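You operate a simulated robot arm through the tools that you are given. There is no shell and no other tool. Be economical: measure what you need, move in short steps, check, and stop when the job is done.

Carry out the task below with a simulated two-armed robot. There is one attempt and no reset: what you move stays moved.

JOB
Put the steel block on the right side of the grey press table away on the third shelf from the top of the blue rack. Pick up the hose reel with one hand, pass it to the other hand and put it on the back left corner of the press twenty-nine table. Fetch the green cup and stand it on the top of the warming cabinet. Any order will do. Set down upright: green cup.
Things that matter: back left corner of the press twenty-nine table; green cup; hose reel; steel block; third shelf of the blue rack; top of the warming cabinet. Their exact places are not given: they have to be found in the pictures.

The check looks at the end state, three seconds after you hand in, the way a careful person would. Anything else that was tipped, shoved, dropped, spilled or broken makes it a failure.

ROBOT AND FRAMES
Two 7-joint arms with fingered hands on one trunk, on a base that drives. Base frame: it is fixed to the floor where the robot stands at the start and does not move with it; the origin is under the middle of the robot, x ahead of it, y to its left, z up; the surface under the hand at the start is at about z = 74. Units: cm, degrees, N and s.
The left shoulder is at the start at [5.2, 17.3, 114.3], the right one opposite. With the tool pointing down near the work surface each hand reaches from about 10 to 76 cm from the robot's upright axis, wherever it stands, measured 20 degrees to its own side. Places, roughly: back left corner of the press twenty-nine table [-240, 950, 70]; green cup [-500, 600, 50]; hose reel [-500, 575, 50]; third shelf of the blue rack [210, 750, 90]; top of the warming cabinet [-510, 160, 110]. Payload 3.5 kg a hand.
The TCP of each hand is the grasp point between the finger pads, 2.5 cm short of the fingertips. In the tool frame z runs along the fingers and y along their closing line. The gripper opens to 8.8 cm. The gripper's body begins 2.9 cm behind the TCP. The gripper is a hand of 3 fingers: y runs from the thumb to the fingers, the wrist lies at [-1.3, -9.7, -16.2] in the tool frame.
Orientation is that of the tool frame in the base frame, as [roll, pitch, yaw] about the fixed x, y, z axes, in that order (R = Rz(yaw) Ry(pitch) Rx(roll)). With the fingers straight down and the wrist toward the robot, the tool's x, y and z point along [0, 1, 0], [1, 0, 0] and [0, 0, -1] of the base frame.

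CONTROLS
- The arms move only by the tool arm_command. It takes "left_plan", "right_plan" or both (then of equal length, played together; a hand with none holds still); each is a list of rows, each an object (a shift or turn left out is 0) with "travel": the shift along the base's x, y, z in cm, a list of three; "dr": the turn, a rotation vector about the base's x, y, z in degrees, a list of three. In form: [{"travel": [tx, ty, tz], "dr": [rx, ry, rz]}, ...]. A call has 1 to 10 rows; each row shifts and turns the commanded pose from where the row before left it. Each row takes 0.2 s and may step no farther than 5 cm and 8.6 degrees from the row before; otherwise, the whole call is refused. A pose out of reach is approached as far as the arm can. The call stops where the force on the tool passes 40 N (or 10 N more than at its start, if that is more) or the arm is blocked; 0.2 s more then pass. In this call time passes only in rows, and 0.2 s behind the last. It gives the time, the measured TCP pose, the force on the tool (base axes), the opening and the grip force at its end, in the units of the frame above (readings bear some noise), with the torque about the TCP (base axes, N m) and any sound that the robot's microphone picked up.
- Cameras (640 x 400 px; columns grow to the right, rows downward): "scene" is now at [14.9, -1.38, 135.76]; the picture's right is [-0.14, -0.99, 0.02], its down [-0.71, 0.09, -0.70] and it looks along [0.69, -0.12, -0.71] (base axes); focal length 264 px, centre (320, 200). "left" rides on the left gripper at [-5.8, -8.5, -9.9] in its tool frame; the picture's right is [-0.67, -0.35, 0.66], its down [0.69, -0.63, 0.37] and it looks along [0.29, 0.69, 0.66] (tool axes); focal length 261 px, centre (320, 200). "right" rides on the right gripper at [5.8, -8.5, -9.9] in its tool frame; the picture's right is [-0.67, 0.35, -0.66], its down [-0.69, -0.63, 0.37] and it looks along [-0.28, 0.69, 0.66] (tool axes); focal length 261 px, centre (320, 200).
- grab_frame(camera): a new picture of that camera. It takes no simulated time.
- move_column(by): slides the trunk up (or, below 0, down) by that many cm; the arms and the scene camera ride with it, the base frame stays. It gives what a move gives, with no picture.
- drive_base(legs): drives the robot by 1 to 6 legs, each [ahead, left, turn to the left] in cm, cm and degrees, along the robot's own axes; the way and the turn of a leg run together, so that a leg with both is an arc; at most 150 cm and 180 degrees a leg. The arms and the cameras ride along, it lands a little off, and it stops where it bumps. It gives what a move gives.
- finger_targets(index, middle, thumb_bend, thumb_turn, hand): sets how far each is bent, from 0 (flat) to 1 (curled in); at 0.3 the hand is open as for a grip, at 0.7 the pads meet at the TCP. One left out holds its place. A second passes; each finger stops where it meets its share of the squeeze, and holds until it gets a number again. It is the only way to open and close the hand. It gives what a move gives, with no picture; readings hold the bend of each and the force on the fingers (four entries, about 0 where the hand has none), thumb and palm. thumb_turn goes from beside the hand (0) to across from the fingers (1), as for a grip.
- head_to(pan, tilt): turns the head with the scene camera to pan (to the left, within 86 degrees either way) and tilt (down, from -29 to 69), counted from straight ahead of the robot. It gives what a move gives.
- point_at(camera, pixels): there is no depth. For up to 12 entries [column, row, z] of the newest picture of that camera ("zoom" is the newest enlarged one), the place [x, y] in the base frame at which the ray of that pixel passes the height z, good to about 0.3 cm. It takes no simulated time.
- close_up(camera, box): a new picture of the part [left, top, right, bottom] of that camera's present view, enlarged. It takes no simulated time.
- close_job(): hands the job in; it is judged then, once.

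Keep the steps short. Do not move on a guess: measure, check each grasp and each placing, and mend mistakes. In all there are 110 turns and 100 pictures (those below and enlarged ones count). Leave the grippers open and the arms clear of the work at the hand-in unless told otherwise, and finish with a single line.

The tools are called after "Emit:" by a JSON object that holds its "method" and its "body". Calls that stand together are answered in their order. arm_command: Moves the arms, as the interface text tells. Its arguments: {"type":"object","properties":{"left_plan":{"type":"array"},"right_plan":{"type":"array"}},"required":[]} The other tools are called the same way: move_column (by) slides the trunk up or down; finger_targets (index, middle, thumb_bend, thumb_turn, hand) moves the fingers one by one; drive_base (legs) drives the base; head_to (pan, tilt) turns the head that bears the scene camera; grab_frame (camera) takes a picture; point_at (camera, pixels) gives the place at which the rays of pixels pass given heights; close_up (camera, box) takes an enlarged picture of a part of a camera's view; close_job () hands the job in.

At the start:

```text
time_s: 0.0
left_eef_pos: [53.91, 15.0, 104.11]
left_orientation: [179.9, -0.1, 90.0]
left_force: [-0.4, 0.1, 0.6]
left_ft_torque: [0.04, -0.01, -0.01]
left_finger_gap: 8.79
left_finger_force: 0.0
left_shape: jaw
left_bend: [0.3, 0.3, 0.3, 0.98]
left_finger forces: [0.1, 0.0, 0.1, 0.0, 0.0, 0.0]
right_eef_pos: [45.32, -28.84, 115.46]
right_orientation: [180.0, -0.1, 90.0]
right_force: [0.1, 0.3, 0.0]
right_ft_torque: [0.03, 0.0, 0.0]
right_finger_gap: 8.78
right_finger_force: 0.1
right_shape: jaw
right_bend: [0.3, 0.3, 0.3, 0.98]
right_finger forces: [0.0, 0.0, 0.0, 0.1, 0.0, 0.1]
trunk travel left (down, up): [-22.5, 23.0]
robot x, y, heading: [0.02, 0.27, -0.0]
head pan, tilt: [-8.4, 37.7]
```

scene: 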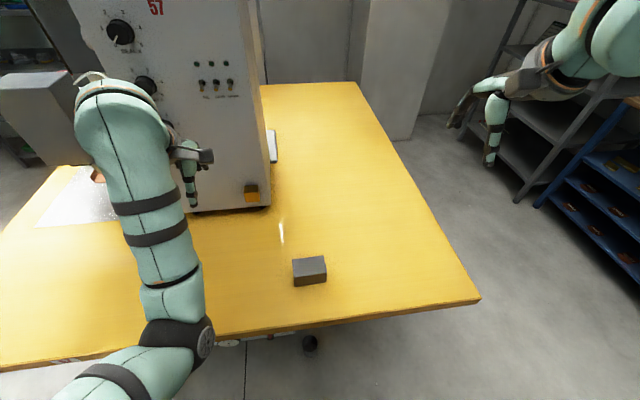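
right: 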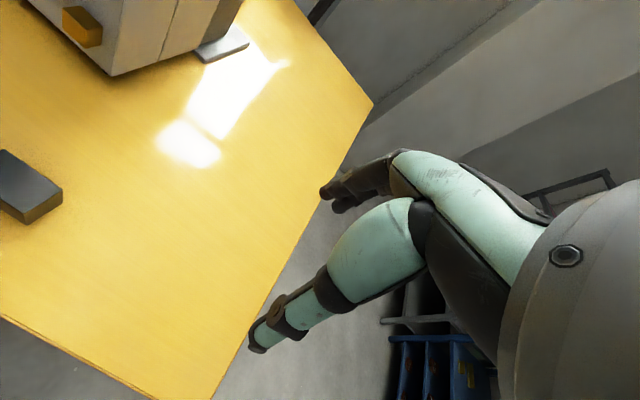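
left: 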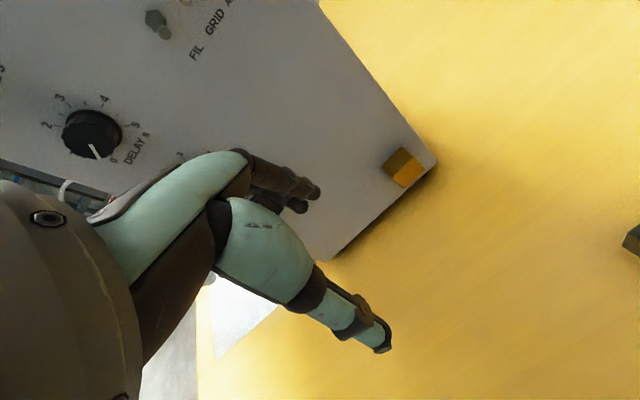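

I see a dark grey block on the yellow table at about (309,270), to the right of a grey machine marked 57. I'll enlarge it, measure it and look around.

Emit:
{"method": "close_up", "body": {"camera": "scene", "box": [220, 180, 380, 300]}}

Emit:
{"method": "point_at", "body": {"camera": "scene", "pixels": [[292, 260, 78], [324, 256, 78], [327, 276, 74], [295, 287, 74], [326, 264, 78], [294, 277, 78], [480, 298, 74], [356, 82, 74], [0, 370, 74], [270, 207, 74]]}}

Emit:
{"method": "head_to", "body": {"pan": 60, "tilt": 10}}

Emit:
{"method": "grab_frame", "body": {"camera": "scene"}}

```text
3.33 times, centred on (300, 240) of scene
```

zoom: 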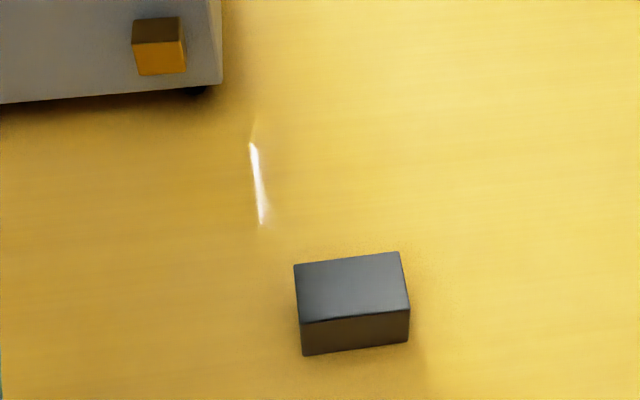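

```text
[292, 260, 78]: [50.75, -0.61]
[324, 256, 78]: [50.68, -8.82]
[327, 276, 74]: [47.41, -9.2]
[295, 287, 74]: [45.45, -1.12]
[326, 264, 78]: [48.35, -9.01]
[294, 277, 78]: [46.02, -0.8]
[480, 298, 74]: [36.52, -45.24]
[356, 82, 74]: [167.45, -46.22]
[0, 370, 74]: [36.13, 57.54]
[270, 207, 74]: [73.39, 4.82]
```

```text
time_s: 1.4
left_eef_pos: [53.85, 15.11, 104.08]
left_orientation: [180.0, 0.0, 90.0]
left_force: [0.2, 0.1, 0.3]
left_ft_torque: [-0.04, 0.01, 0.01]
left_finger_gap: 8.75
left_finger_force: 0.1
left_shape: jaw
left_bend: [0.3, 0.3, 0.3, 0.98]
left_finger forces: [0.0, 0.0, 0.0, 0.1, 0.0, 0.0]
right_eef_pos: [45.31, -28.88, 115.49]
right_orientation: [-180.0, -0.1, 89.9]
right_force: [-0.1, -0.2, -0.5]
right_ft_torque: [0.0, -0.01, -0.02]
right_finger_gap: 8.77
right_finger_force: 0.1
right_shape: jaw
right_bend: [0.3, 0.3, 0.3, 0.98]
right_finger forces: [0.1, 0.0, 0.0, 0.0, 0.0, 0.1]
trunk travel left (down, up): [-22.5, 23.0]
robot x, y, heading: [0.53, -0.03, 0.2]
head pan, tilt: [60.0, 10.0]
```

```text
95 pictures are left
```

scene: 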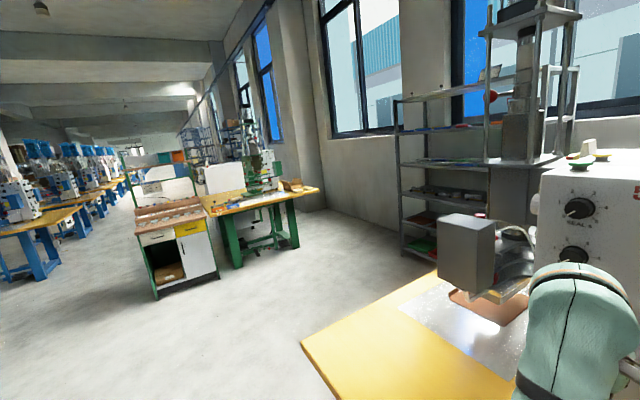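

The hall stretches to the left. I'll look in the other directions as well before touching anything.

Emit:
{"method": "head_to", "body": {"pan": -70, "tilt": 15}}

Emit:
{"method": "grab_frame", "body": {"camera": "scene"}}

Emit:
{"method": "head_to", "body": {"pan": 86, "tilt": 10}}

Emit:
{"method": "grab_frame", "body": {"camera": "scene"}}

Emit:
{"method": "head_to", "body": {"pan": 0, "tilt": 55}}

Emit:
{"method": "grab_frame", "body": {"camera": "scene"}}

```text
time_s: 3.5
left_eef_pos: [53.86, 15.01, 103.96]
left_orientation: [179.9, 0.0, 90.1]
left_force: [-0.4, -0.4, 0.2]
left_ft_torque: [-0.02, 0.02, 0.01]
left_finger_gap: 8.76
left_finger_force: 0.1
left_shape: jaw
left_bend: [0.3, 0.3, 0.3, 0.98]
left_finger forces: [0.0, 0.0, 0.1, 0.0, 0.1, 0.1]
right_eef_pos: [45.29, -28.93, 115.71]
right_orientation: [180.0, -0.1, 89.8]
right_force: [0.7, 1.0, 0.4]
right_ft_torque: [0.0, -0.04, -0.01]
right_finger_gap: 8.77
right_finger_force: 0.0
right_shape: jaw
right_bend: [0.3, 0.3, 0.3, 0.98]
right_finger forces: [0.0, 0.0, 0.0, 0.0, 0.0, 0.1]
trunk travel left (down, up): [-22.5, 23.0]
robot x, y, heading: [0.22, 0.19, 0.1]
head pan, tilt: [-70.0, 15.0]
```

```text
94 pictures are left
```

scene: 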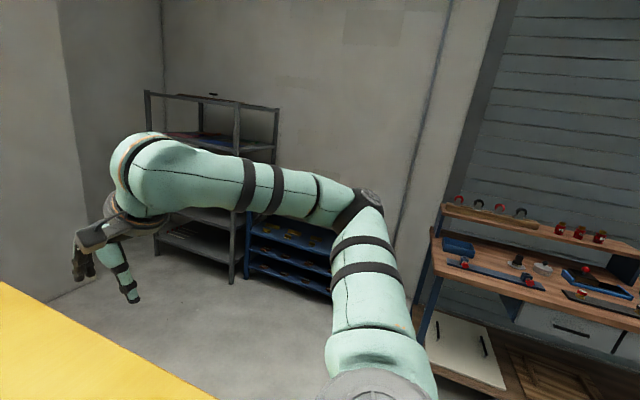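

```text
time_s: 5.9
left_eef_pos: [53.95, 15.07, 103.96]
left_orientation: [180.0, -0.1, 90.0]
left_force: [-0.3, -0.3, -0.2]
left_ft_torque: [0.01, 0.0, 0.01]
left_finger_gap: 8.79
left_finger_force: 0.0
left_shape: jaw
left_bend: [0.3, 0.3, 0.3, 0.98]
left_finger forces: [0.0, 0.0, 0.1, 0.0, 0.0, 0.0]
right_eef_pos: [45.41, -28.96, 115.58]
right_orientation: [179.9, -0.1, 89.8]
right_force: [0.1, 0.3, 0.2]
right_ft_torque: [0.02, 0.0, -0.01]
right_finger_gap: 8.77
right_finger_force: 0.0
right_shape: jaw
right_bend: [0.3, 0.3, 0.3, 0.98]
right_finger forces: [0.1, 0.0, 0.1, 0.1, 0.0, 0.0]
trunk travel left (down, up): [-22.5, 23.0]
robot x, y, heading: [-0.14, -0.16, 0.1]
head pan, tilt: [85.9, 10.0]
```

```text
93 pictures are left
```

scene: 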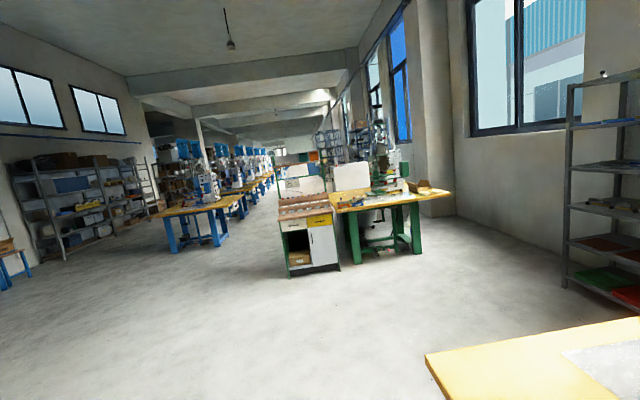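

```text
time_s: 7.5
left_eef_pos: [53.99, 15.08, 104.11]
left_orientation: [180.0, 0.0, 89.9]
left_force: [0.6, 0.1, -0.2]
left_ft_torque: [0.01, 0.0, -0.03]
left_finger_gap: 8.75
left_finger_force: 0.0
left_shape: jaw
left_bend: [0.3, 0.3, 0.3, 0.98]
left_finger forces: [0.1, 0.0, 0.1, 0.1, 0.1, 0.0]
right_eef_pos: [45.38, -28.87, 115.67]
right_orientation: [-179.9, -0.1, 89.9]
right_force: [-0.6, 0.5, -0.8]
right_ft_torque: [0.0, 0.02, -0.01]
right_finger_gap: 8.79
right_finger_force: 0.1
right_shape: jaw
right_bend: [0.3, 0.3, 0.3, 0.98]
right_finger forces: [0.0, 0.0, 0.1, 0.0, 0.0, 0.0]
trunk travel left (down, up): [-22.5, 23.0]
robot x, y, heading: [-0.19, 0.02, -0.0]
head pan, tilt: [0.0, 55.0]
```

```text
92 pictures are left
```

scene: 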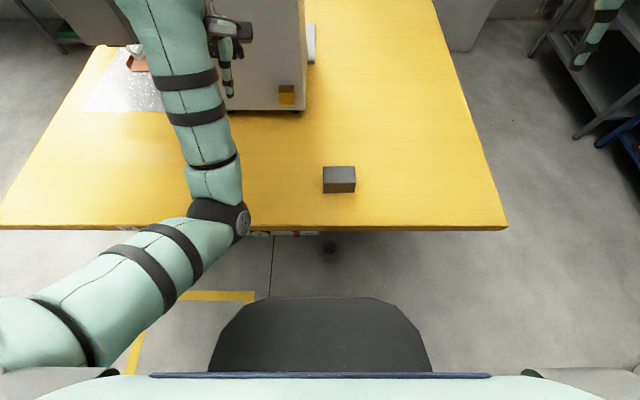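

Now I'll measure the block accurately from an enlarged view.

Emit:
{"method": "close_up", "body": {"camera": "scene", "box": [300, 150, 380, 200]}}

Emit:
{"method": "point_at", "body": {"camera": "scene", "pixels": [[323, 168, 78], [355, 166, 78], [356, 178, 78], [324, 180, 78], [356, 191, 74], [325, 193, 74]]}}

```text
8.00 times, centred on (340, 175) of scene
```

zoom: 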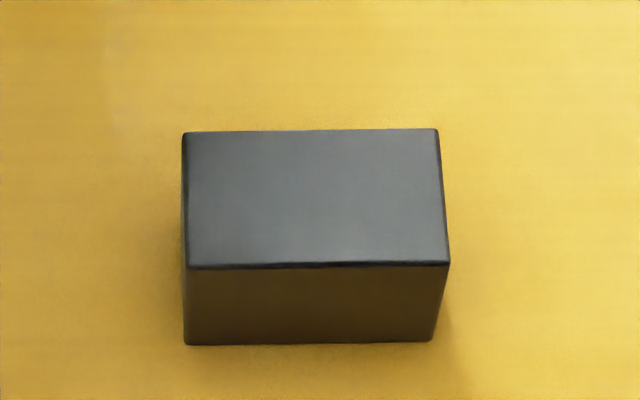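

```text
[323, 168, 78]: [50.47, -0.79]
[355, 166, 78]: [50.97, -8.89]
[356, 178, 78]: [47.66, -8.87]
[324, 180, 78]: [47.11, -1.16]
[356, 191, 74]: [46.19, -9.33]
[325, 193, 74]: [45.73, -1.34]
```

Emit:
{"method": "point_at", "body": {"camera": "zoom", "pixels": [[185, 345, 74], [433, 342, 74], [187, 268, 78], [449, 264, 78], [187, 268, 79], [449, 264, 79], [187, 268, 77], [449, 264, 77], [183, 132, 78], [437, 129, 78]]}}

```text
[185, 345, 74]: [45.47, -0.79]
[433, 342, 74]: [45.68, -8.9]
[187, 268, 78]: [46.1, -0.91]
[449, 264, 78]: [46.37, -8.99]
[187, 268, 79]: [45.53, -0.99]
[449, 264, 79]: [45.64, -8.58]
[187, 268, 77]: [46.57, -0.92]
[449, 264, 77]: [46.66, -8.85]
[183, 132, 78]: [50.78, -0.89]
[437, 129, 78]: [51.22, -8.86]
```

The block spans about x 45.5–50.4 and y −8.7 to −0.9, with its top at about z 79. Plan: grip it from above with the right hand, turn it 90°, then regrip it tilted so it can go into a shelf. First the right hand moves above it.

Emit:
{"method": "arm_command", "body": {"right_plan": [{"travel": [0.3, 2.67, -3.0]}, {"travel": [0.3, 2.67, -3.0]}, {"travel": [0.3, 2.67, -3.0]}, {"travel": [0.3, 2.67, -3.0]}, {"travel": [0.3, 2.67, -3.0]}, {"travel": [0.3, 2.67, -3.0]}, {"travel": [0.3, 2.67, -3.0]}, {"travel": [0.3, 2.67, -3.0]}, {"travel": [0.25, 2.67, -3.0]}]}}

Emit:
{"method": "grab_frame", "body": {"camera": "scene"}}

Emit:
{"method": "grab_frame", "body": {"camera": "right"}}

```text
time_s: 9.5
left_eef_pos: [53.99, 15.06, 103.96]
left_orientation: [-179.8, 0.0, 90.0]
left_force: [-0.3, 0.4, -0.5]
left_ft_torque: [-0.01, 0.0, 0.0]
left_finger_gap: 8.78
left_finger_force: 0.1
left_shape: jaw
left_bend: [0.3, 0.3, 0.3, 0.98]
left_finger forces: [0.0, 0.0, 0.0, 0.1, 0.1, 0.0]
right_eef_pos: [48.08, -4.76, 88.32]
right_orientation: [180.0, -0.1, 89.9]
right_force: [-0.3, 0.5, -0.2]
right_ft_torque: [-0.02, 0.02, 0.04]
right_finger_gap: 8.79
right_finger_force: 0.0
right_shape: jaw
right_bend: [0.3, 0.3, 0.3, 0.98]
right_finger forces: [0.0, 0.0, 0.0, 0.0, 0.1, 0.0]
trunk travel left (down, up): [-22.5, 23.0]
robot x, y, heading: [0.01, 0.19, 0.0]
head pan, tilt: [0.0, 55.0]
```

```text
90 pictures are left
```

scene: 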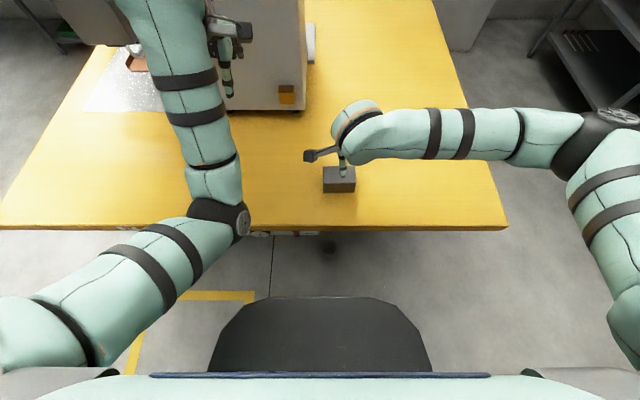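

```text
89 pictures are left
```

right: 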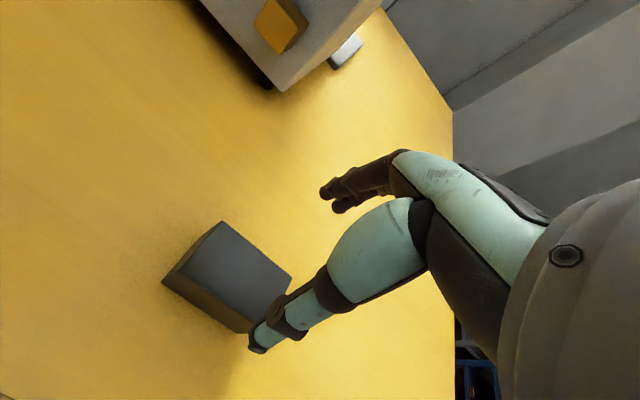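

The hand is centred above the block (48.1, −4.8). I'll descend 10.8 cm, staying clear of both faces, then close.

Emit:
{"method": "arm_command", "body": {"right_plan": [{"travel": [0, 0, -3]}, {"travel": [0, 0, -3]}, {"travel": [0, 0, -3]}, {"travel": [0, 0, -1.7]}]}}

Emit:
{"method": "finger_targets", "body": {"hand": "right", "index": 0.7, "middle": 0.7, "thumb_bend": 0.7}}

Emit:
{"method": "grab_frame", "body": {"camera": "right"}}

```text
time_s: 10.5
left_eef_pos: [53.93, 15.01, 104.04]
left_orientation: [180.0, 0.0, 90.0]
left_force: [-0.8, 0.4, -0.2]
left_ft_torque: [0.02, 0.01, -0.02]
left_finger_gap: 8.75
left_finger_force: 0.0
left_shape: jaw
left_bend: [0.3, 0.3, 0.3, 0.98]
left_finger forces: [0.1, 0.0, 0.0, 0.0, 0.1, 0.0]
right_eef_pos: [47.97, -4.87, 77.72]
right_orientation: [-180.0, -0.1, 89.9]
right_force: [0.1, 1.3, 0.3]
right_ft_torque: [0.02, -0.04, 0.02]
right_finger_gap: 8.76
right_finger_force: 0.0
right_shape: jaw
right_bend: [0.3, 0.3, 0.3, 0.98]
right_finger forces: [0.1, 0.1, 0.0, 0.0, 0.1, 0.0]
trunk travel left (down, up): [-22.5, 23.0]
robot x, y, heading: [0.21, -0.27, -0.0]
head pan, tilt: [0.0, 55.0]
```

```text
time_s: 11.5
left_eef_pos: [53.97, 15.05, 104.05]
left_orientation: [-180.0, 0.0, 90.0]
left_force: [0.8, 0.9, 0.4]
left_ft_torque: [0.0, 0.0, 0.02]
left_finger_gap: 8.76
left_finger_force: 0.0
left_shape: jaw
left_bend: [0.3, 0.3, 0.3, 0.98]
left_finger forces: [0.1, 0.0, 0.0, 0.0, 0.0, 0.1]
right_eef_pos: [48.03, -5.03, 77.84]
right_orientation: [-180.0, -0.1, 89.9]
right_force: [1.3, -0.6, -0.7]
right_ft_torque: [-0.03, -0.4, 0.09]
right_finger_gap: 4.32
right_finger_force: 23.2
right_shape: fingers
right_bend: [0.5, 0.53, 0.53, 0.97]
right_finger forces: [14.6, 9.3, 0.0, 0.0, 22.7, 0.0]
trunk travel left (down, up): [-22.5, 23.0]
robot x, y, heading: [-0.06, 0.1, 0.0]
head pan, tilt: [0.0, 55.0]
```

```text
88 pictures are left
```

right: 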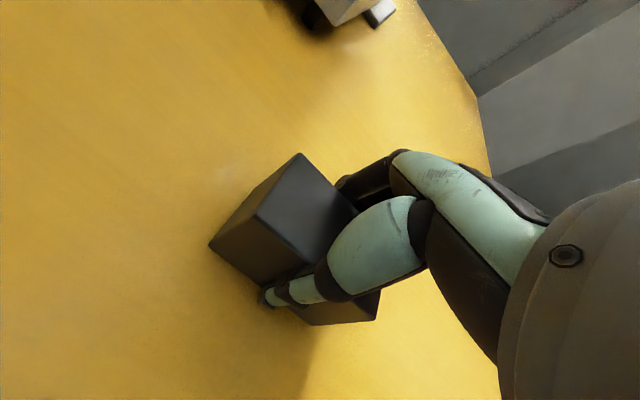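

The block is gripped firmly (23 N, gap 4.3). I'll lift it 4 cm and turn it +90° about the vertical, in two calls.

Emit:
{"method": "arm_command", "body": {"right_plan": [{"travel": [0, 0, 2]}, {"travel": [0, 0, 2]}, {"dr": [0, 0, 8.5]}, {"dr": [0, 0, 8.5]}, {"dr": [0, 0, 8.5]}, {"dr": [0, 0, 8.5]}, {"dr": [0, 0, 8.5]}, {"dr": [0, 0, 8.5]}]}}

Emit:
{"method": "arm_command", "body": {"right_plan": [{"dr": [0, 0, 8.0]}, {"dr": [0, 0, 8.0]}, {"dr": [0, 0, 8.0]}, {"dr": [0, 0, 8.0]}, {"dr": [0, 0, 7.0]}]}}

Emit:
{"method": "grab_frame", "body": {"camera": "scene"}}

```text
time_s: 13.3
left_eef_pos: [53.93, 15.02, 103.92]
left_orientation: [-179.9, 0.1, 89.9]
left_force: [-0.3, 0.4, 0.3]
left_ft_torque: [-0.02, 0.02, 0.01]
left_finger_gap: 8.77
left_finger_force: 0.0
left_shape: jaw
left_bend: [0.3, 0.3, 0.3, 0.98]
left_finger forces: [0.0, 0.0, 0.0, 0.0, 0.0, 0.0]
right_eef_pos: [48.08, -4.87, 81.75]
right_orientation: [-180.0, -0.2, 141.0]
right_force: [0.3, -0.4, -14.0]
right_ft_torque: [-0.03, -0.07, 0.01]
right_finger_gap: 4.28
right_finger_force: 20.2
right_shape: fingers
right_bend: [0.5, 0.55, 0.53, 0.96]
right_finger forces: [13.3, 7.5, 0.0, 0.1, 20.4, 0.0]
trunk travel left (down, up): [-22.5, 23.0]
robot x, y, heading: [0.53, 0.19, -0.1]
head pan, tilt: [0.0, 55.0]
```

```text
time_s: 14.5
left_eef_pos: [54.18, 15.15, 103.97]
left_orientation: [-179.9, 0.0, 90.0]
left_force: [0.1, -0.3, 0.7]
left_ft_torque: [-0.03, 0.0, 0.01]
left_finger_gap: 8.78
left_finger_force: 0.0
left_shape: jaw
left_bend: [0.3, 0.3, 0.3, 0.98]
left_finger forces: [0.0, 0.1, 0.1, 0.0, 0.0, 0.0]
right_eef_pos: [48.23, -4.84, 81.67]
right_orientation: [179.9, -0.2, -179.8]
right_force: [-0.1, 0.7, -14.0]
right_ft_torque: [0.03, -0.05, 0.0]
right_finger_gap: 4.28
right_finger_force: 20.0
right_shape: fingers
right_bend: [0.5, 0.55, 0.53, 0.96]
right_finger forces: [13.4, 7.6, 0.0, 0.1, 20.3, 0.1]
trunk travel left (down, up): [-22.5, 23.0]
robot x, y, heading: [0.41, -0.22, 0.3]
head pan, tilt: [0.0, 55.0]
```

```text
87 pictures are left
```

scene: 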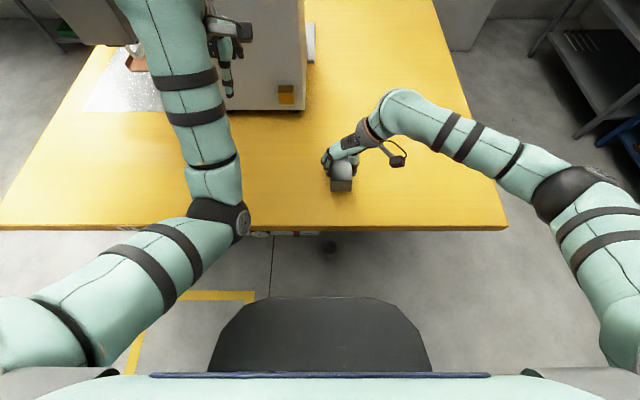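

Now I'll lower it back onto the table and open the hand.

Emit:
{"method": "arm_command", "body": {"right_plan": [{"travel": [0, 0, -2]}, {"travel": [0, 0, -1.5]}, {"travel": [0, 0, -0.4]}]}}

Emit:
{"method": "finger_targets", "body": {"hand": "right", "index": 0.3, "middle": 0.3, "thumb_bend": 0.3}}

Emit:
{"method": "arm_command", "body": {"right_plan": [{"travel": [-0.6, 0, 0.8], "dr": [0, -3, 0]}, {"travel": [-0.4, 0, 0.2], "dr": [0, -8, 0]}, {"travel": [-0.3, 0, 0], "dr": [0, -8, 0]}, {"travel": [-0.2, 0, 0], "dr": [0, -8, 0]}, {"travel": [-0.1, 0, -0.2], "dr": [0, -8, 0]}, {"travel": [-0.1, 0, -0.2], "dr": [0, -8, 0]}, {"travel": [0, 0, -0.3], "dr": [0, -8, 0]}]}}

Emit:
{"method": "close_up", "body": {"camera": "scene", "box": [280, 80, 440, 220]}}

Emit:
{"method": "grab_frame", "body": {"camera": "right"}}

```text
time_s: 15.3
left_eef_pos: [54.06, 15.01, 104.12]
left_orientation: [-180.0, 0.0, 90.0]
left_force: [-1.0, -0.1, 0.1]
left_ft_torque: [0.0, 0.01, 0.04]
left_finger_gap: 8.76
left_finger_force: 0.1
left_shape: jaw
left_bend: [0.3, 0.3, 0.3, 0.98]
left_finger forces: [0.0, 0.0, 0.1, 0.0, 0.0, 0.0]
right_eef_pos: [48.29, -4.84, 77.89]
right_orientation: [179.9, -0.2, 179.9]
right_force: [2.6, -1.4, -4.9]
right_ft_torque: [0.21, -0.08, 0.0]
right_finger_gap: 4.28
right_finger_force: 21.8
right_shape: fingers
right_bend: [0.5, 0.55, 0.53, 0.96]
right_finger forces: [13.1, 7.9, 0.1, 0.1, 21.8, 0.0]
trunk travel left (down, up): [-22.5, 23.0]
robot x, y, heading: [-0.12, 0.11, 0.4]
head pan, tilt: [0.0, 55.0]
```

```text
time_s: 16.3
left_eef_pos: [53.93, 14.97, 103.94]
left_orientation: [-180.0, 0.0, 90.1]
left_force: [-0.3, 0.2, 0.5]
left_ft_torque: [-0.03, -0.02, -0.01]
left_finger_gap: 8.78
left_finger_force: 0.1
left_shape: jaw
left_bend: [0.3, 0.3, 0.3, 0.98]
left_finger forces: [0.1, 0.1, 0.0, 0.0, 0.0, 0.0]
right_eef_pos: [48.09, -4.81, 78.03]
right_orientation: [180.0, -0.2, 179.8]
right_force: [-0.1, -0.4, -0.1]
right_ft_torque: [0.01, 0.0, -0.02]
right_finger_gap: 8.43
right_finger_force: 0.1
right_shape: fingers
right_bend: [0.3, 0.3, 0.3, 0.97]
right_finger forces: [0.0, 0.0, 0.0, 0.0, 0.0, 0.0]
trunk travel left (down, up): [-22.5, 23.0]
robot x, y, heading: [-0.37, 0.2, -0.1]
head pan, tilt: [0.0, 55.0]
```

```text
time_s: 17.9
left_eef_pos: [53.83, 15.02, 103.96]
left_orientation: [180.0, 0.0, 89.9]
left_force: [-0.5, 0.2, -0.2]
left_ft_torque: [0.0, -0.04, 0.02]
left_finger_gap: 8.78
left_finger_force: 0.1
left_shape: jaw
left_bend: [0.3, 0.3, 0.3, 0.98]
left_finger forces: [0.1, 0.0, 0.0, 0.0, 0.0, 0.0]
right_eef_pos: [46.25, -4.95, 78.41]
right_orientation: [179.7, 50.9, 179.8]
right_force: [0.4, -1.1, -0.5]
right_ft_torque: [0.03, 0.01, -0.01]
right_finger_gap: 8.44
right_finger_force: 0.0
right_shape: fingers
right_bend: [0.3, 0.3, 0.3, 0.97]
right_finger forces: [0.0, 0.0, 0.0, 0.0, 0.0, 0.0]
trunk travel left (down, up): [-22.5, 23.0]
robot x, y, heading: [-0.2, 0.33, -0.0]
head pan, tilt: [0.0, 55.0]
```

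```text
2.86 times, centred on (360, 150) of scene
```

zoom: 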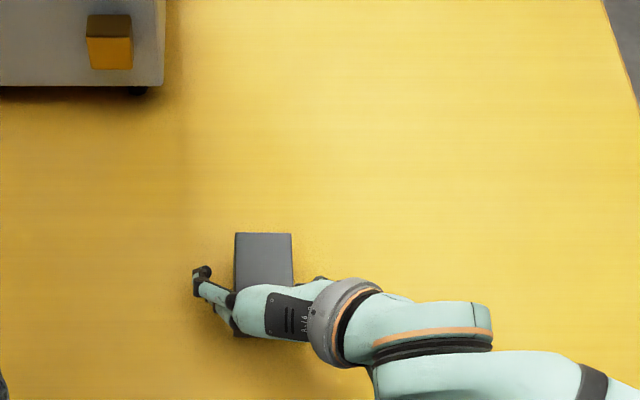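

```text
85 pictures are left
```

right: 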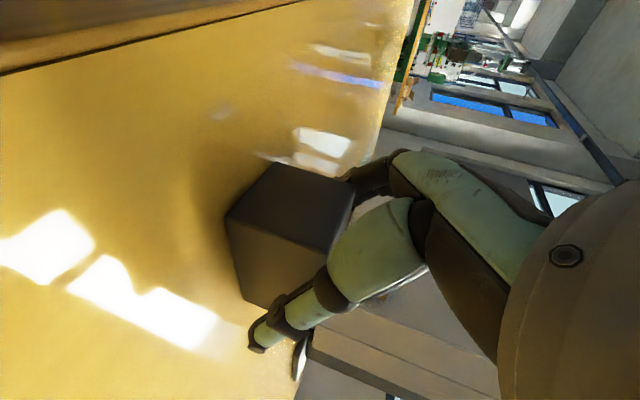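

The hand is tilted 51° and straddles the block, with the TCP at (46.3, −4.9, 78.4). I'll nudge it 0.7 cm lower and 0.4 cm forward, close, and lift.

Emit:
{"method": "arm_command", "body": {"right_plan": [{"travel": [0.4, 0, -0.6]}]}}

Emit:
{"method": "finger_targets", "body": {"hand": "right", "index": 0.75, "middle": 0.75, "thumb_bend": 0.75}}

Emit:
{"method": "arm_command", "body": {"right_plan": [{"travel": [0, 0, 2]}, {"travel": [0, 0, 2]}, {"travel": [0, 0, 3]}, {"travel": [0, 0, 3]}, {"travel": [0, 0, 3]}]}}

Emit:
{"method": "grab_frame", "body": {"camera": "scene"}}

Emit:
{"method": "grab_frame", "body": {"camera": "right"}}

```text
time_s: 18.3
left_eef_pos: [53.82, 14.97, 104.18]
left_orientation: [179.9, 0.0, 89.9]
left_force: [-0.1, 0.8, 0.3]
left_ft_torque: [0.01, -0.01, 0.01]
left_finger_gap: 8.75
left_finger_force: 0.2
left_shape: jaw
left_bend: [0.3, 0.3, 0.3, 0.98]
left_finger forces: [0.0, 0.0, 0.1, 0.1, 0.1, 0.1]
right_eef_pos: [46.61, -5.01, 77.72]
right_orientation: [179.9, 51.0, 180.0]
right_force: [-0.3, 0.8, 0.9]
right_ft_torque: [0.01, 0.02, 0.0]
right_finger_gap: 8.45
right_finger_force: 0.5
right_shape: fingers
right_bend: [0.3, 0.3, 0.3, 0.97]
right_finger forces: [1.2, 0.0, 0.1, 0.1, 0.0, 0.1]
trunk travel left (down, up): [-22.5, 23.0]
robot x, y, heading: [-0.32, 0.17, -0.2]
head pan, tilt: [0.0, 55.0]
```

```text
time_s: 19.3
left_eef_pos: [53.79, 15.0, 104.02]
left_orientation: [179.9, -0.1, 90.0]
left_force: [0.6, 0.1, 0.2]
left_ft_torque: [-0.03, 0.01, 0.01]
left_finger_gap: 8.78
left_finger_force: 0.0
left_shape: jaw
left_bend: [0.3, 0.3, 0.3, 0.98]
left_finger forces: [0.0, 0.0, 0.1, 0.0, 0.1, 0.0]
right_eef_pos: [46.7, -4.95, 77.61]
right_orientation: [179.8, 50.9, 180.0]
right_force: [0.0, 3.1, 5.8]
right_ft_torque: [0.06, -0.06, 0.26]
right_finger_gap: 4.23
right_finger_force: 27.7
right_shape: fingers
right_bend: [0.72, 0.54, 0.59, 0.97]
right_finger forces: [19.2, 11.4, 0.0, 0.0, 26.3, 0.0]
trunk travel left (down, up): [-22.5, 23.0]
robot x, y, heading: [-0.26, -0.05, 0.1]
head pan, tilt: [0.0, 55.0]
```

```text
time_s: 20.5
left_eef_pos: [54.07, 15.06, 104.04]
left_orientation: [-179.9, 0.1, 90.0]
left_force: [-0.5, 0.1, 0.1]
left_ft_torque: [0.0, 0.06, 0.01]
left_finger_gap: 8.75
left_finger_force: 0.1
left_shape: jaw
left_bend: [0.3, 0.3, 0.3, 0.98]
left_finger forces: [0.0, 0.1, 0.1, 0.1, 0.0, 0.1]
right_eef_pos: [46.6, -4.75, 90.65]
right_orientation: [180.0, 50.7, 179.9]
right_force: [0.3, 0.0, -14.4]
right_ft_torque: [0.03, 0.13, 0.03]
right_finger_gap: 4.22
right_finger_force: 24.0
right_shape: fingers
right_bend: [0.72, 0.56, 0.59, 0.92]
right_finger forces: [15.2, 7.6, 0.1, 0.1, 24.7, 0.0]
trunk travel left (down, up): [-22.5, 23.0]
robot x, y, heading: [0.28, 0.1, -0.1]
head pan, tilt: [0.0, 55.0]
```

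```text
84 pictures are left
```

scene: 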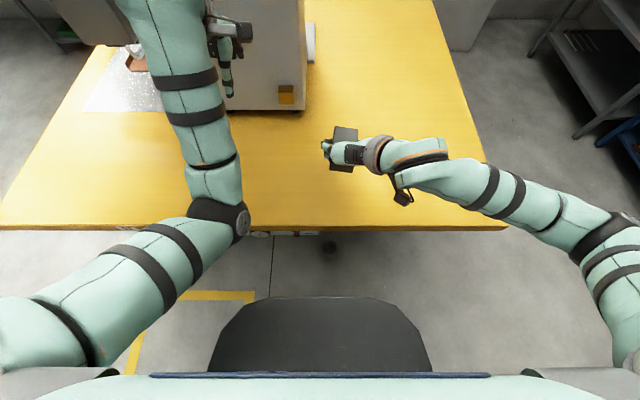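

```text
83 pictures are left
```

right: 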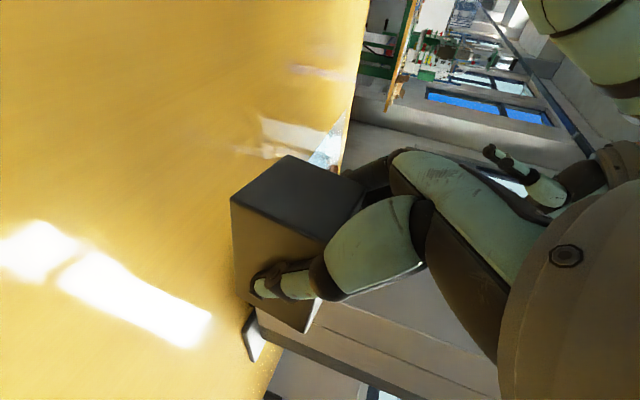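

The block is held (24 N, 14 N weight). I'll draw both hands in toward the body, back off, turn left and look.

Emit:
{"method": "arm_command", "body": {"left_plan": [{"travel": [-4, 0.5, 0]}, {"travel": [-4, 0.5, 0]}, {"travel": [-4, 0.5, 0]}, {"travel": [-4, 0.5, 0]}], "right_plan": [{"travel": [-3, -2.5, 2]}, {"travel": [-3, -2.5, 2]}, {"travel": [-3, -2.5, 2]}, {"travel": [-2, -2.5, 2]}]}}

Emit:
{"method": "drive_base", "body": {"legs": [[-25, 0, 0], [0, 0, 90]]}}

Emit:
{"method": "head_to", "body": {"pan": -15, "tilt": 12}}

Emit:
{"method": "grab_frame", "body": {"camera": "scene"}}

```text
time_s: 21.6
left_eef_pos: [43.33, 20.94, 99.6]
left_orientation: [177.4, -6.9, 93.9]
left_force: [-0.7, -0.1, 0.5]
left_ft_torque: [0.04, 0.0, -0.01]
left_finger_gap: 8.77
left_finger_force: 0.0
left_shape: jaw
left_bend: [0.3, 0.3, 0.3, 0.98]
left_finger forces: [0.0, 0.2, 0.1, 0.1, 0.0, 0.0]
left hand out of reach, approached as far as the arm can: row 2, 3, 4
right_eef_pos: [39.64, -10.58, 94.76]
right_orientation: [-179.8, 50.7, -179.8]
right_force: [0.0, 0.1, -14.4]
right_ft_torque: [0.02, 0.1, 0.02]
right_finger_gap: 4.22
right_finger_force: 25.6
right_shape: fingers
right_bend: [0.72, 0.57, 0.57, 0.91]
right_finger forces: [16.1, 8.3, 0.0, 0.0, 26.2, 0.0]
right hand out of reach, approached as far as the arm can: row 3, 4
trunk travel left (down, up): [-22.5, 23.0]
robot x, y, heading: [0.13, -0.45, -0.2]
head pan, tilt: [0.0, 55.0]
stopped in row 4 (left hand): the arm was blocked; the commanded pose is now the measured one
```

```text
time_s: 27.3
left_eef_pos: [-46.23, 42.98, 99.56]
left_orientation: [177.3, -6.9, -174.7]
left_force: [-0.9, 0.5, -0.5]
left_ft_torque: [-0.01, 0.01, 0.02]
left_finger_gap: 8.76
left_finger_force: 0.0
left_shape: jaw
left_bend: [0.3, 0.3, 0.3, 0.98]
left_finger forces: [0.0, 0.0, 0.0, 0.0, 0.0, 0.0]
right_eef_pos: [-14.69, 40.11, 94.92]
right_orientation: [179.9, 50.7, -88.8]
right_force: [-0.5, 0.1, -14.7]
right_ft_torque: [-0.14, 0.05, 0.0]
right_finger_gap: 4.17
right_finger_force: 24.7
right_shape: fingers
right_bend: [0.72, 0.57, 0.57, 0.91]
right_finger forces: [15.3, 8.1, 0.0, 0.0, 25.3, 0.0]
trunk travel left (down, up): [-22.5, 23.0]
robot x, y, heading: [-24.22, 0.05, 91.1]
head pan, tilt: [0.0, 55.0]
```

```text
time_s: 28.4
left_eef_pos: [-46.36, 43.02, 99.46]
left_orientation: [177.3, -7.0, -174.9]
left_force: [0.4, -0.5, -0.1]
left_ft_torque: [0.02, 0.0, -0.02]
left_finger_gap: 8.75
left_finger_force: 0.2
left_shape: jaw
left_bend: [0.3, 0.3, 0.3, 0.98]
left_finger forces: [0.1, 0.1, 0.0, 0.0, 0.0, 0.1]
right_eef_pos: [-14.76, 40.09, 95.0]
right_orientation: [179.9, 50.7, -88.8]
right_force: [0.6, -0.2, -14.3]
right_ft_torque: [-0.11, 0.05, -0.02]
right_finger_gap: 4.21
right_finger_force: 24.3
right_shape: fingers
right_bend: [0.72, 0.57, 0.57, 0.91]
right_finger forces: [15.4, 7.9, 0.0, 0.0, 25.2, 0.1]
trunk travel left (down, up): [-22.5, 23.0]
robot x, y, heading: [-24.41, -0.23, 91.2]
head pan, tilt: [-15.0, 12.0]
```

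```text
82 pictures are left
```

scene: 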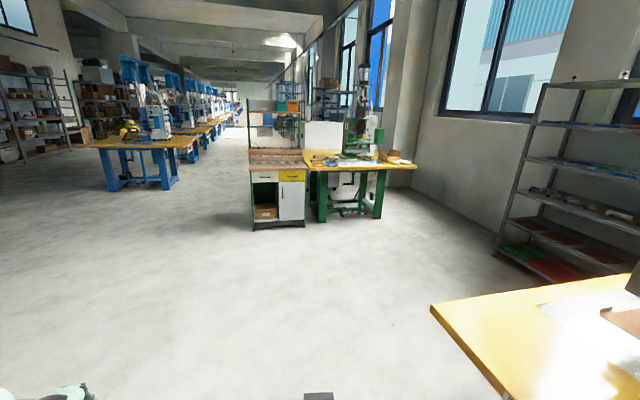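

Emit:
{"method": "point_at", "body": {"camera": "scene", "pixels": [[252, 230, 0], [305, 227, 0], [320, 222, 0], [382, 216, 0], [415, 188, 0], [112, 190, 0], [173, 188, 0], [433, 305, 74], [495, 245, 0]]}}

Emit:
{"method": "close_up", "body": {"camera": "scene", "box": [180, 60, 420, 240]}}

Emit:
{"method": "close_up", "body": {"camera": "scene", "box": [0, 40, 240, 200]}}

```text
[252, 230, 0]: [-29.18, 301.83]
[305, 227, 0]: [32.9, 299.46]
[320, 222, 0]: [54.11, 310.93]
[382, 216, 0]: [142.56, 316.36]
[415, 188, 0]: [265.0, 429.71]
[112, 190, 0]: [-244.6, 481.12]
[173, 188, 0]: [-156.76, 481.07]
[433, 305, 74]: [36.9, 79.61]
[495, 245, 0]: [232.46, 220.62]
```

```text
2.22 times, centred on (300, 150) of scene
```

zoom: 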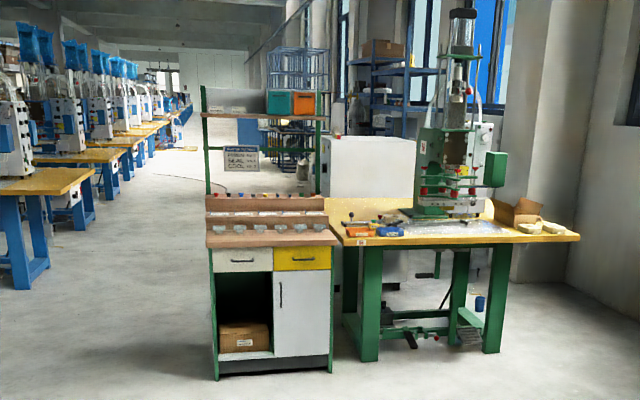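

```text
2.50 times, centred on (120, 120) of scene
```

zoom: 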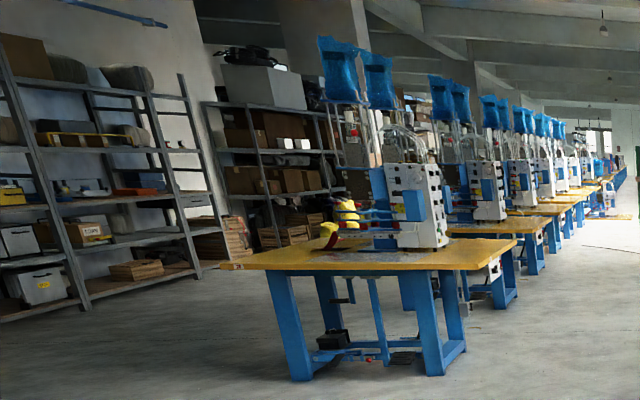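

The aisle between the blue tables (x ≲ −145) and the green cabinet (x ≳ −30) is clear. I'll go along x ≈ −85 up to y ≈ 500, then look for the blue rack on the window side.

Emit:
{"method": "drive_base", "body": {"legs": [[0, 62, -1.2], [150, 0, 0], [150, 0, 0], [150, 0, 0], [50, 0, 0]]}}

Emit:
{"method": "head_to", "body": {"pan": -50, "tilt": 12}}

Emit:
{"method": "grab_frame", "body": {"camera": "scene"}}

Emit:
{"method": "head_to", "body": {"pan": 35, "tilt": 12}}

Emit:
{"method": "grab_frame", "body": {"camera": "scene"}}

```text
time_s: 55.8
left_eef_pos: [-112.97, 546.43, 99.51]
left_orientation: [177.2, -6.9, -175.4]
left_force: [-0.5, 0.1, -0.1]
left_ft_torque: [0.02, -0.02, 0.02]
left_finger_gap: 8.76
left_finger_force: 0.0
left_shape: jaw
left_bend: [0.3, 0.3, 0.3, 0.98]
left_finger forces: [0.1, 0.0, 0.0, 0.0, 0.1, 0.0]
right_eef_pos: [-81.34, 543.16, 95.05]
right_orientation: [179.9, 50.8, -89.5]
right_force: [0.2, -0.2, -14.8]
right_ft_torque: [-0.08, 0.02, 0.0]
right_finger_gap: 4.2
right_finger_force: 24.0
right_shape: fingers
right_bend: [0.72, 0.57, 0.57, 0.91]
right_finger forces: [15.5, 7.9, 0.1, 0.0, 25.0, 0.0]
trunk travel left (down, up): [-22.5, 23.0]
robot x, y, heading: [-91.55, 503.28, 90.8]
head pan, tilt: [-15.0, 12.0]
```

```text
time_s: 56.8
left_eef_pos: [-112.97, 546.47, 99.58]
left_orientation: [177.2, -7.0, -175.5]
left_force: [0.0, 1.0, 0.0]
left_ft_torque: [-0.02, -0.01, 0.02]
left_finger_gap: 8.75
left_finger_force: 0.1
left_shape: jaw
left_bend: [0.3, 0.3, 0.3, 0.98]
left_finger forces: [0.0, 0.1, 0.0, 0.0, 0.1, 0.0]
right_eef_pos: [-81.31, 543.12, 94.88]
right_orientation: [-180.0, 50.8, -89.5]
right_force: [-0.3, 0.1, -13.9]
right_ft_torque: [-0.11, 0.04, -0.03]
right_finger_gap: 4.2
right_finger_force: 23.7
right_shape: fingers
right_bend: [0.72, 0.57, 0.57, 0.91]
right_finger forces: [15.5, 7.8, 0.0, 0.0, 25.0, 0.1]
trunk travel left (down, up): [-22.5, 23.0]
robot x, y, heading: [-91.56, 503.54, 90.4]
head pan, tilt: [-50.0, 12.0]
```

```text
79 pictures are left
```

scene: 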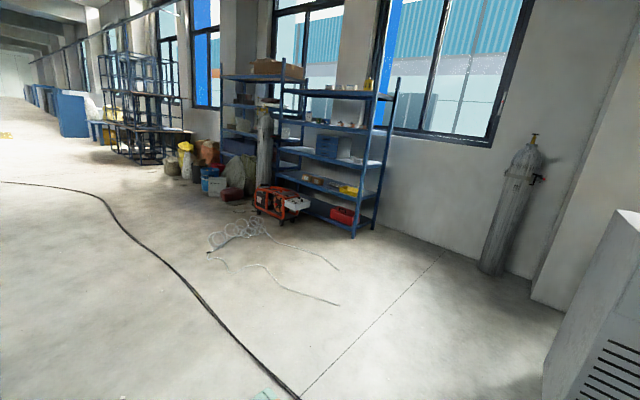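

```text
time_s: 58.4
left_eef_pos: [-112.94, 546.46, 99.69]
left_orientation: [177.3, -7.0, -175.4]
left_force: [0.4, 0.3, 0.1]
left_ft_torque: [-0.01, 0.01, -0.03]
left_finger_gap: 8.78
left_finger_force: 0.1
left_shape: jaw
left_bend: [0.3, 0.3, 0.3, 0.98]
left_finger forces: [0.0, 0.0, 0.0, 0.0, 0.0, 0.0]
right_eef_pos: [-81.43, 543.12, 94.96]
right_orientation: [179.9, 50.7, -89.5]
right_force: [-0.2, 0.3, -13.6]
right_ft_torque: [-0.13, 0.02, 0.01]
right_finger_gap: 4.2
right_finger_force: 24.4
right_shape: fingers
right_bend: [0.72, 0.57, 0.57, 0.91]
right_finger forces: [15.6, 7.8, 0.0, 0.0, 25.0, 0.0]
trunk travel left (down, up): [-22.5, 23.0]
robot x, y, heading: [-91.43, 502.82, 90.6]
head pan, tilt: [35.0, 12.0]
```

```text
78 pictures are left
```

scene: 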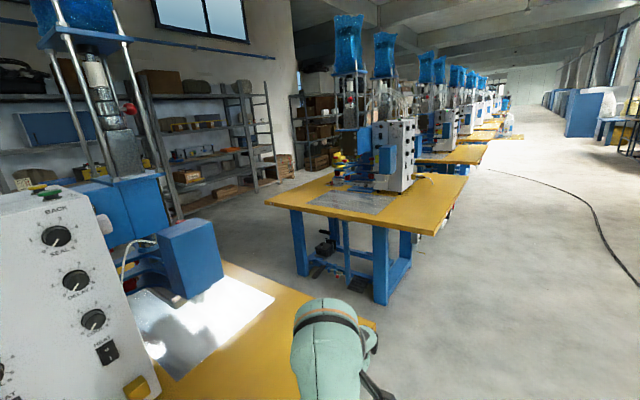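

The blue rack is ahead to the right. I'll drive toward it and face it for a proper look, after measuring its foot on the floor.

Emit:
{"method": "head_to", "body": {"pan": -50, "tilt": 12}}

Emit:
{"method": "grab_frame", "body": {"camera": "scene"}}

Emit:
{"method": "point_at", "body": {"camera": "scene", "pixels": [[353, 237, 0], [373, 228, 0], [278, 217, 0], [336, 305, 0], [210, 250, 0], [490, 272, 0], [350, 192, 90], [280, 172, 90]]}}

Emit:
{"method": "close_up", "body": {"camera": "scene", "box": [200, 50, 420, 260]}}

```text
time_s: 60.0
left_eef_pos: [-112.95, 546.33, 99.48]
left_orientation: [177.1, -7.0, -175.5]
left_force: [0.0, -0.2, 0.1]
left_ft_torque: [0.0, 0.03, 0.01]
left_finger_gap: 8.77
left_finger_force: 0.1
left_shape: jaw
left_bend: [0.3, 0.3, 0.3, 0.98]
left_finger forces: [0.1, 0.0, 0.0, 0.0, 0.0, 0.1]
right_eef_pos: [-81.39, 543.15, 94.89]
right_orientation: [-179.9, 50.8, -89.3]
right_force: [-0.1, -0.2, -14.8]
right_ft_torque: [-0.15, 0.03, 0.02]
right_finger_gap: 4.19
right_finger_force: 24.8
right_shape: fingers
right_bend: [0.72, 0.57, 0.57, 0.91]
right_finger forces: [15.4, 7.7, 0.0, 0.0, 25.1, 0.1]
trunk travel left (down, up): [-22.5, 23.0]
robot x, y, heading: [-91.78, 503.54, 90.6]
head pan, tilt: [-50.0, 12.0]
```

```text
77 pictures are left
```

scene: 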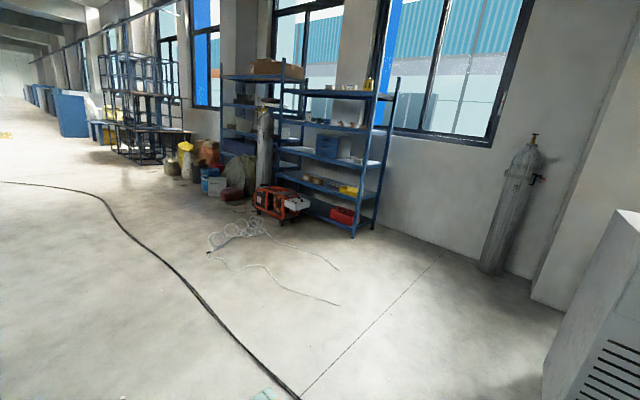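

```text
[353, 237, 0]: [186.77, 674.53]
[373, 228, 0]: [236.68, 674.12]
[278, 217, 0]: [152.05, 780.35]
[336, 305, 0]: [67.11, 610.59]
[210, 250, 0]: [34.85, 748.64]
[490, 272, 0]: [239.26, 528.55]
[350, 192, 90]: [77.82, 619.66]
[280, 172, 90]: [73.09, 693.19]
```

```text
1.90 times, centred on (310, 155) of scene
```

zoom: 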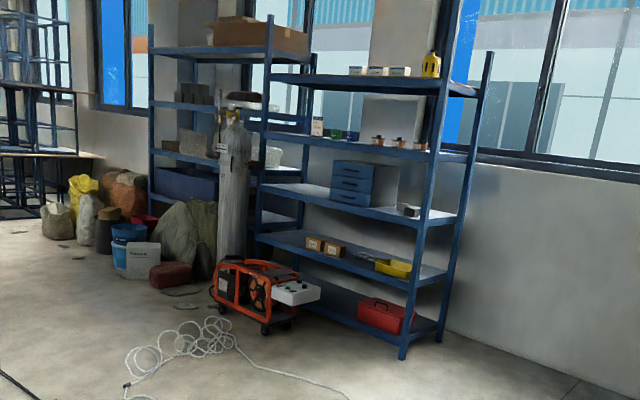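

Emit:
{"method": "point_at", "body": {"camera": "scene", "pixels": [[338, 268, 0], [300, 250, 0], [270, 238, 0], [300, 292, 0], [255, 267, 0], [252, 212, 0], [282, 221, 0], [296, 212, 0], [545, 400, 0], [300, 399, 0], [210, 285, 0], [443, 255, 0]]}}

```text
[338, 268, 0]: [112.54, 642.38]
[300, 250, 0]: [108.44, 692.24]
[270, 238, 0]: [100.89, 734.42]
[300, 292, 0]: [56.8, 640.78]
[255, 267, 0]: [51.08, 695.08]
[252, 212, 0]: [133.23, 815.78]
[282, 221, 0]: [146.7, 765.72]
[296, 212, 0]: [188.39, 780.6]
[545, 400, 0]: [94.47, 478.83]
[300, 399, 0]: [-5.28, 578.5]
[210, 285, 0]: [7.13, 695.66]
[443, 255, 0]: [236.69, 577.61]
```

The rack's front uprights are near (187, 675) and it faces −x. I'll go ahead to y ≈ 595, turn right to face the rack, drive to x ≈ 125 and look.

Emit:
{"method": "drive_base", "body": {"legs": [[92, 0, 0], [0, 0, -90.6], [130, 0, 0], [85, 0, 0]]}}

Emit:
{"method": "head_to", "body": {"pan": 55, "tilt": 20}}

Emit:
{"method": "grab_frame", "body": {"camera": "scene"}}

```text
time_s: 79.1
left_eef_pos: [170.08, 615.85, 99.49]
left_orientation: [177.2, -6.9, 92.2]
left_force: [-0.1, -0.1, 0.0]
left_ft_torque: [0.02, 0.04, 0.02]
left_finger_gap: 8.77
left_finger_force: 0.0
left_shape: jaw
left_bend: [0.3, 0.3, 0.3, 0.98]
left_finger forces: [0.0, 0.0, 0.0, 0.1, 0.0, 0.0]
right_eef_pos: [165.45, 584.51, 94.88]
right_orientation: [-179.8, 50.8, 178.4]
right_force: [-1.4, -0.3, -15.0]
right_ft_torque: [0.02, 0.17, 0.0]
right_finger_gap: 4.19
right_finger_force: 23.1
right_shape: fingers
right_bend: [0.72, 0.57, 0.57, 0.91]
right_finger forces: [14.9, 7.6, 0.0, 0.0, 24.2, 0.0]
trunk travel left (down, up): [-22.5, 23.0]
robot x, y, heading: [126.01, 596.31, -1.9]
head pan, tilt: [-50.0, 12.0]
```

```text
time_s: 80.9
left_eef_pos: [170.07, 615.8, 99.66]
left_orientation: [177.2, -6.9, 92.4]
left_force: [-0.2, 0.2, -0.7]
left_ft_torque: [-0.01, 0.0, 0.03]
left_finger_gap: 8.78
left_finger_force: 0.1
left_shape: jaw
left_bend: [0.3, 0.3, 0.3, 0.98]
left_finger forces: [0.0, 0.0, 0.1, 0.0, 0.0, 0.0]
right_eef_pos: [165.64, 584.36, 94.89]
right_orientation: [-179.9, 50.5, 178.4]
right_force: [0.0, -1.0, -14.0]
right_ft_torque: [0.02, 0.14, 0.0]
right_finger_gap: 4.19
right_finger_force: 23.1
right_shape: fingers
right_bend: [0.72, 0.57, 0.57, 0.91]
right_finger forces: [15.0, 7.6, 0.0, 0.0, 24.2, 0.1]
trunk travel left (down, up): [-22.5, 23.0]
robot x, y, heading: [126.19, 596.05, -1.6]
head pan, tilt: [55.0, 20.0]
```

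```text
75 pictures are left
```

scene: 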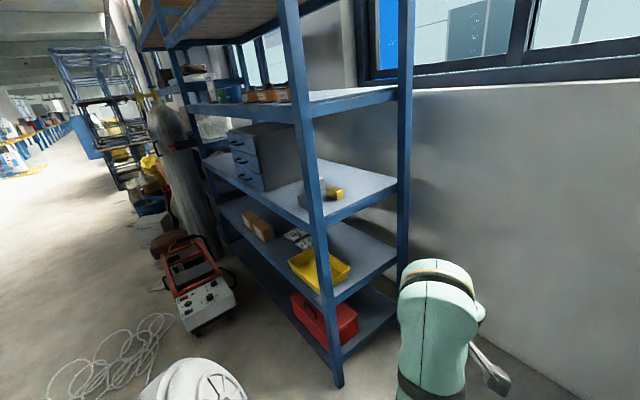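

Emit:
{"method": "point_at", "body": {"camera": "scene", "pixels": [[338, 387, 0], [316, 222, 90], [397, 185, 90], [204, 160, 90], [262, 191, 90], [330, 172, 90], [308, 208, 90], [345, 198, 90], [195, 335, 0], [235, 308, 0]]}}

Emit:
{"method": "close_up", "body": {"camera": "scene", "box": [180, 70, 420, 240]}}

```text
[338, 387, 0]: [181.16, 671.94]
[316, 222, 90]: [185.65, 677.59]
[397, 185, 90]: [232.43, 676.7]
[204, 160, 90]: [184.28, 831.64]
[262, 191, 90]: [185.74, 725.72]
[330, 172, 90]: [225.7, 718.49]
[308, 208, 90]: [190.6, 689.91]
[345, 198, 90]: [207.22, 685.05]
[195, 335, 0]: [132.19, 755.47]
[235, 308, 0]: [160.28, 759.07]
```

```text
2.35 times, centred on (300, 155) of scene
```

zoom: 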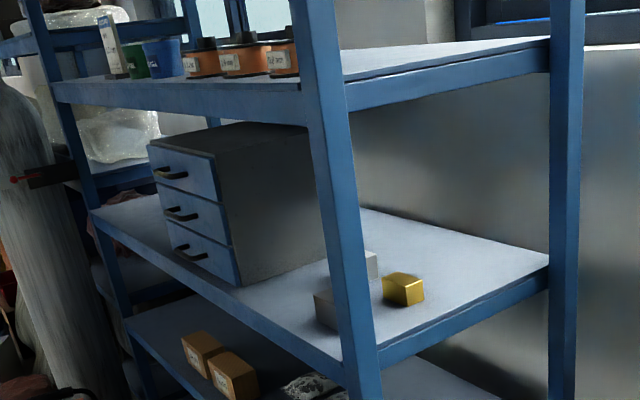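

The third shelf (z ≈ 90) has a drawer box up to y ≈ 726 and small blocks near y ≈ 685–698. I'll slide left to y ≈ 698 and view it from the front.

Emit:
{"method": "drive_base", "body": {"legs": [[0, 102, 1.7]]}}

Emit:
{"method": "head_to", "body": {"pan": 5, "tilt": 25}}

Emit:
{"method": "grab_frame", "body": {"camera": "scene"}}

```text
time_s: 86.3
left_eef_pos: [171.25, 721.85, 99.56]
left_orientation: [177.2, -7.0, 93.8]
left_force: [-0.4, -0.5, 0.3]
left_ft_torque: [0.01, 0.03, -0.04]
left_finger_gap: 8.78
left_finger_force: 0.1
left_shape: jaw
left_bend: [0.3, 0.3, 0.3, 0.98]
left_finger forces: [0.0, 0.0, 0.1, 0.0, 0.0, 0.0]
right_eef_pos: [167.54, 690.37, 94.9]
right_orientation: [-179.9, 50.6, -180.0]
right_force: [0.0, -0.3, -14.6]
right_ft_torque: [0.05, 0.14, -0.01]
right_finger_gap: 4.2
right_finger_force: 22.9
right_shape: fingers
right_bend: [0.72, 0.57, 0.57, 0.91]
right_finger forces: [14.9, 7.5, 0.0, 0.1, 24.2, 0.0]
trunk travel left (down, up): [-22.5, 23.0]
robot x, y, heading: [127.71, 700.88, -0.3]
head pan, tilt: [55.0, 20.0]
```

```text
time_s: 87.5
left_eef_pos: [171.31, 721.93, 99.69]
left_orientation: [177.3, -7.1, 93.8]
left_force: [0.3, -0.7, 0.1]
left_ft_torque: [0.01, 0.01, 0.01]
left_finger_gap: 8.78
left_finger_force: 0.1
left_shape: jaw
left_bend: [0.3, 0.3, 0.3, 0.98]
left_finger forces: [0.0, 0.0, 0.0, 0.0, 0.0, 0.0]
right_eef_pos: [167.66, 690.35, 94.91]
right_orientation: [179.9, 50.6, 179.8]
right_force: [0.9, 0.1, -13.6]
right_ft_torque: [0.04, 0.15, -0.04]
right_finger_gap: 4.2
right_finger_force: 23.4
right_shape: fingers
right_bend: [0.72, 0.57, 0.57, 0.91]
right_finger forces: [15.0, 7.4, 0.1, 0.1, 24.2, 0.0]
trunk travel left (down, up): [-22.5, 23.0]
robot x, y, heading: [127.94, 701.42, -0.3]
head pan, tilt: [5.0, 25.0]
```

```text
73 pictures are left
```

scene: 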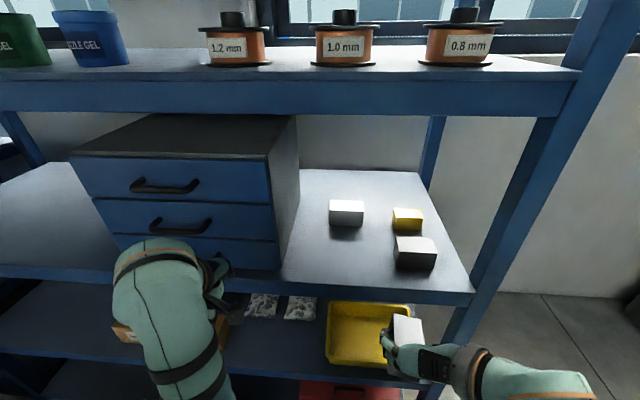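

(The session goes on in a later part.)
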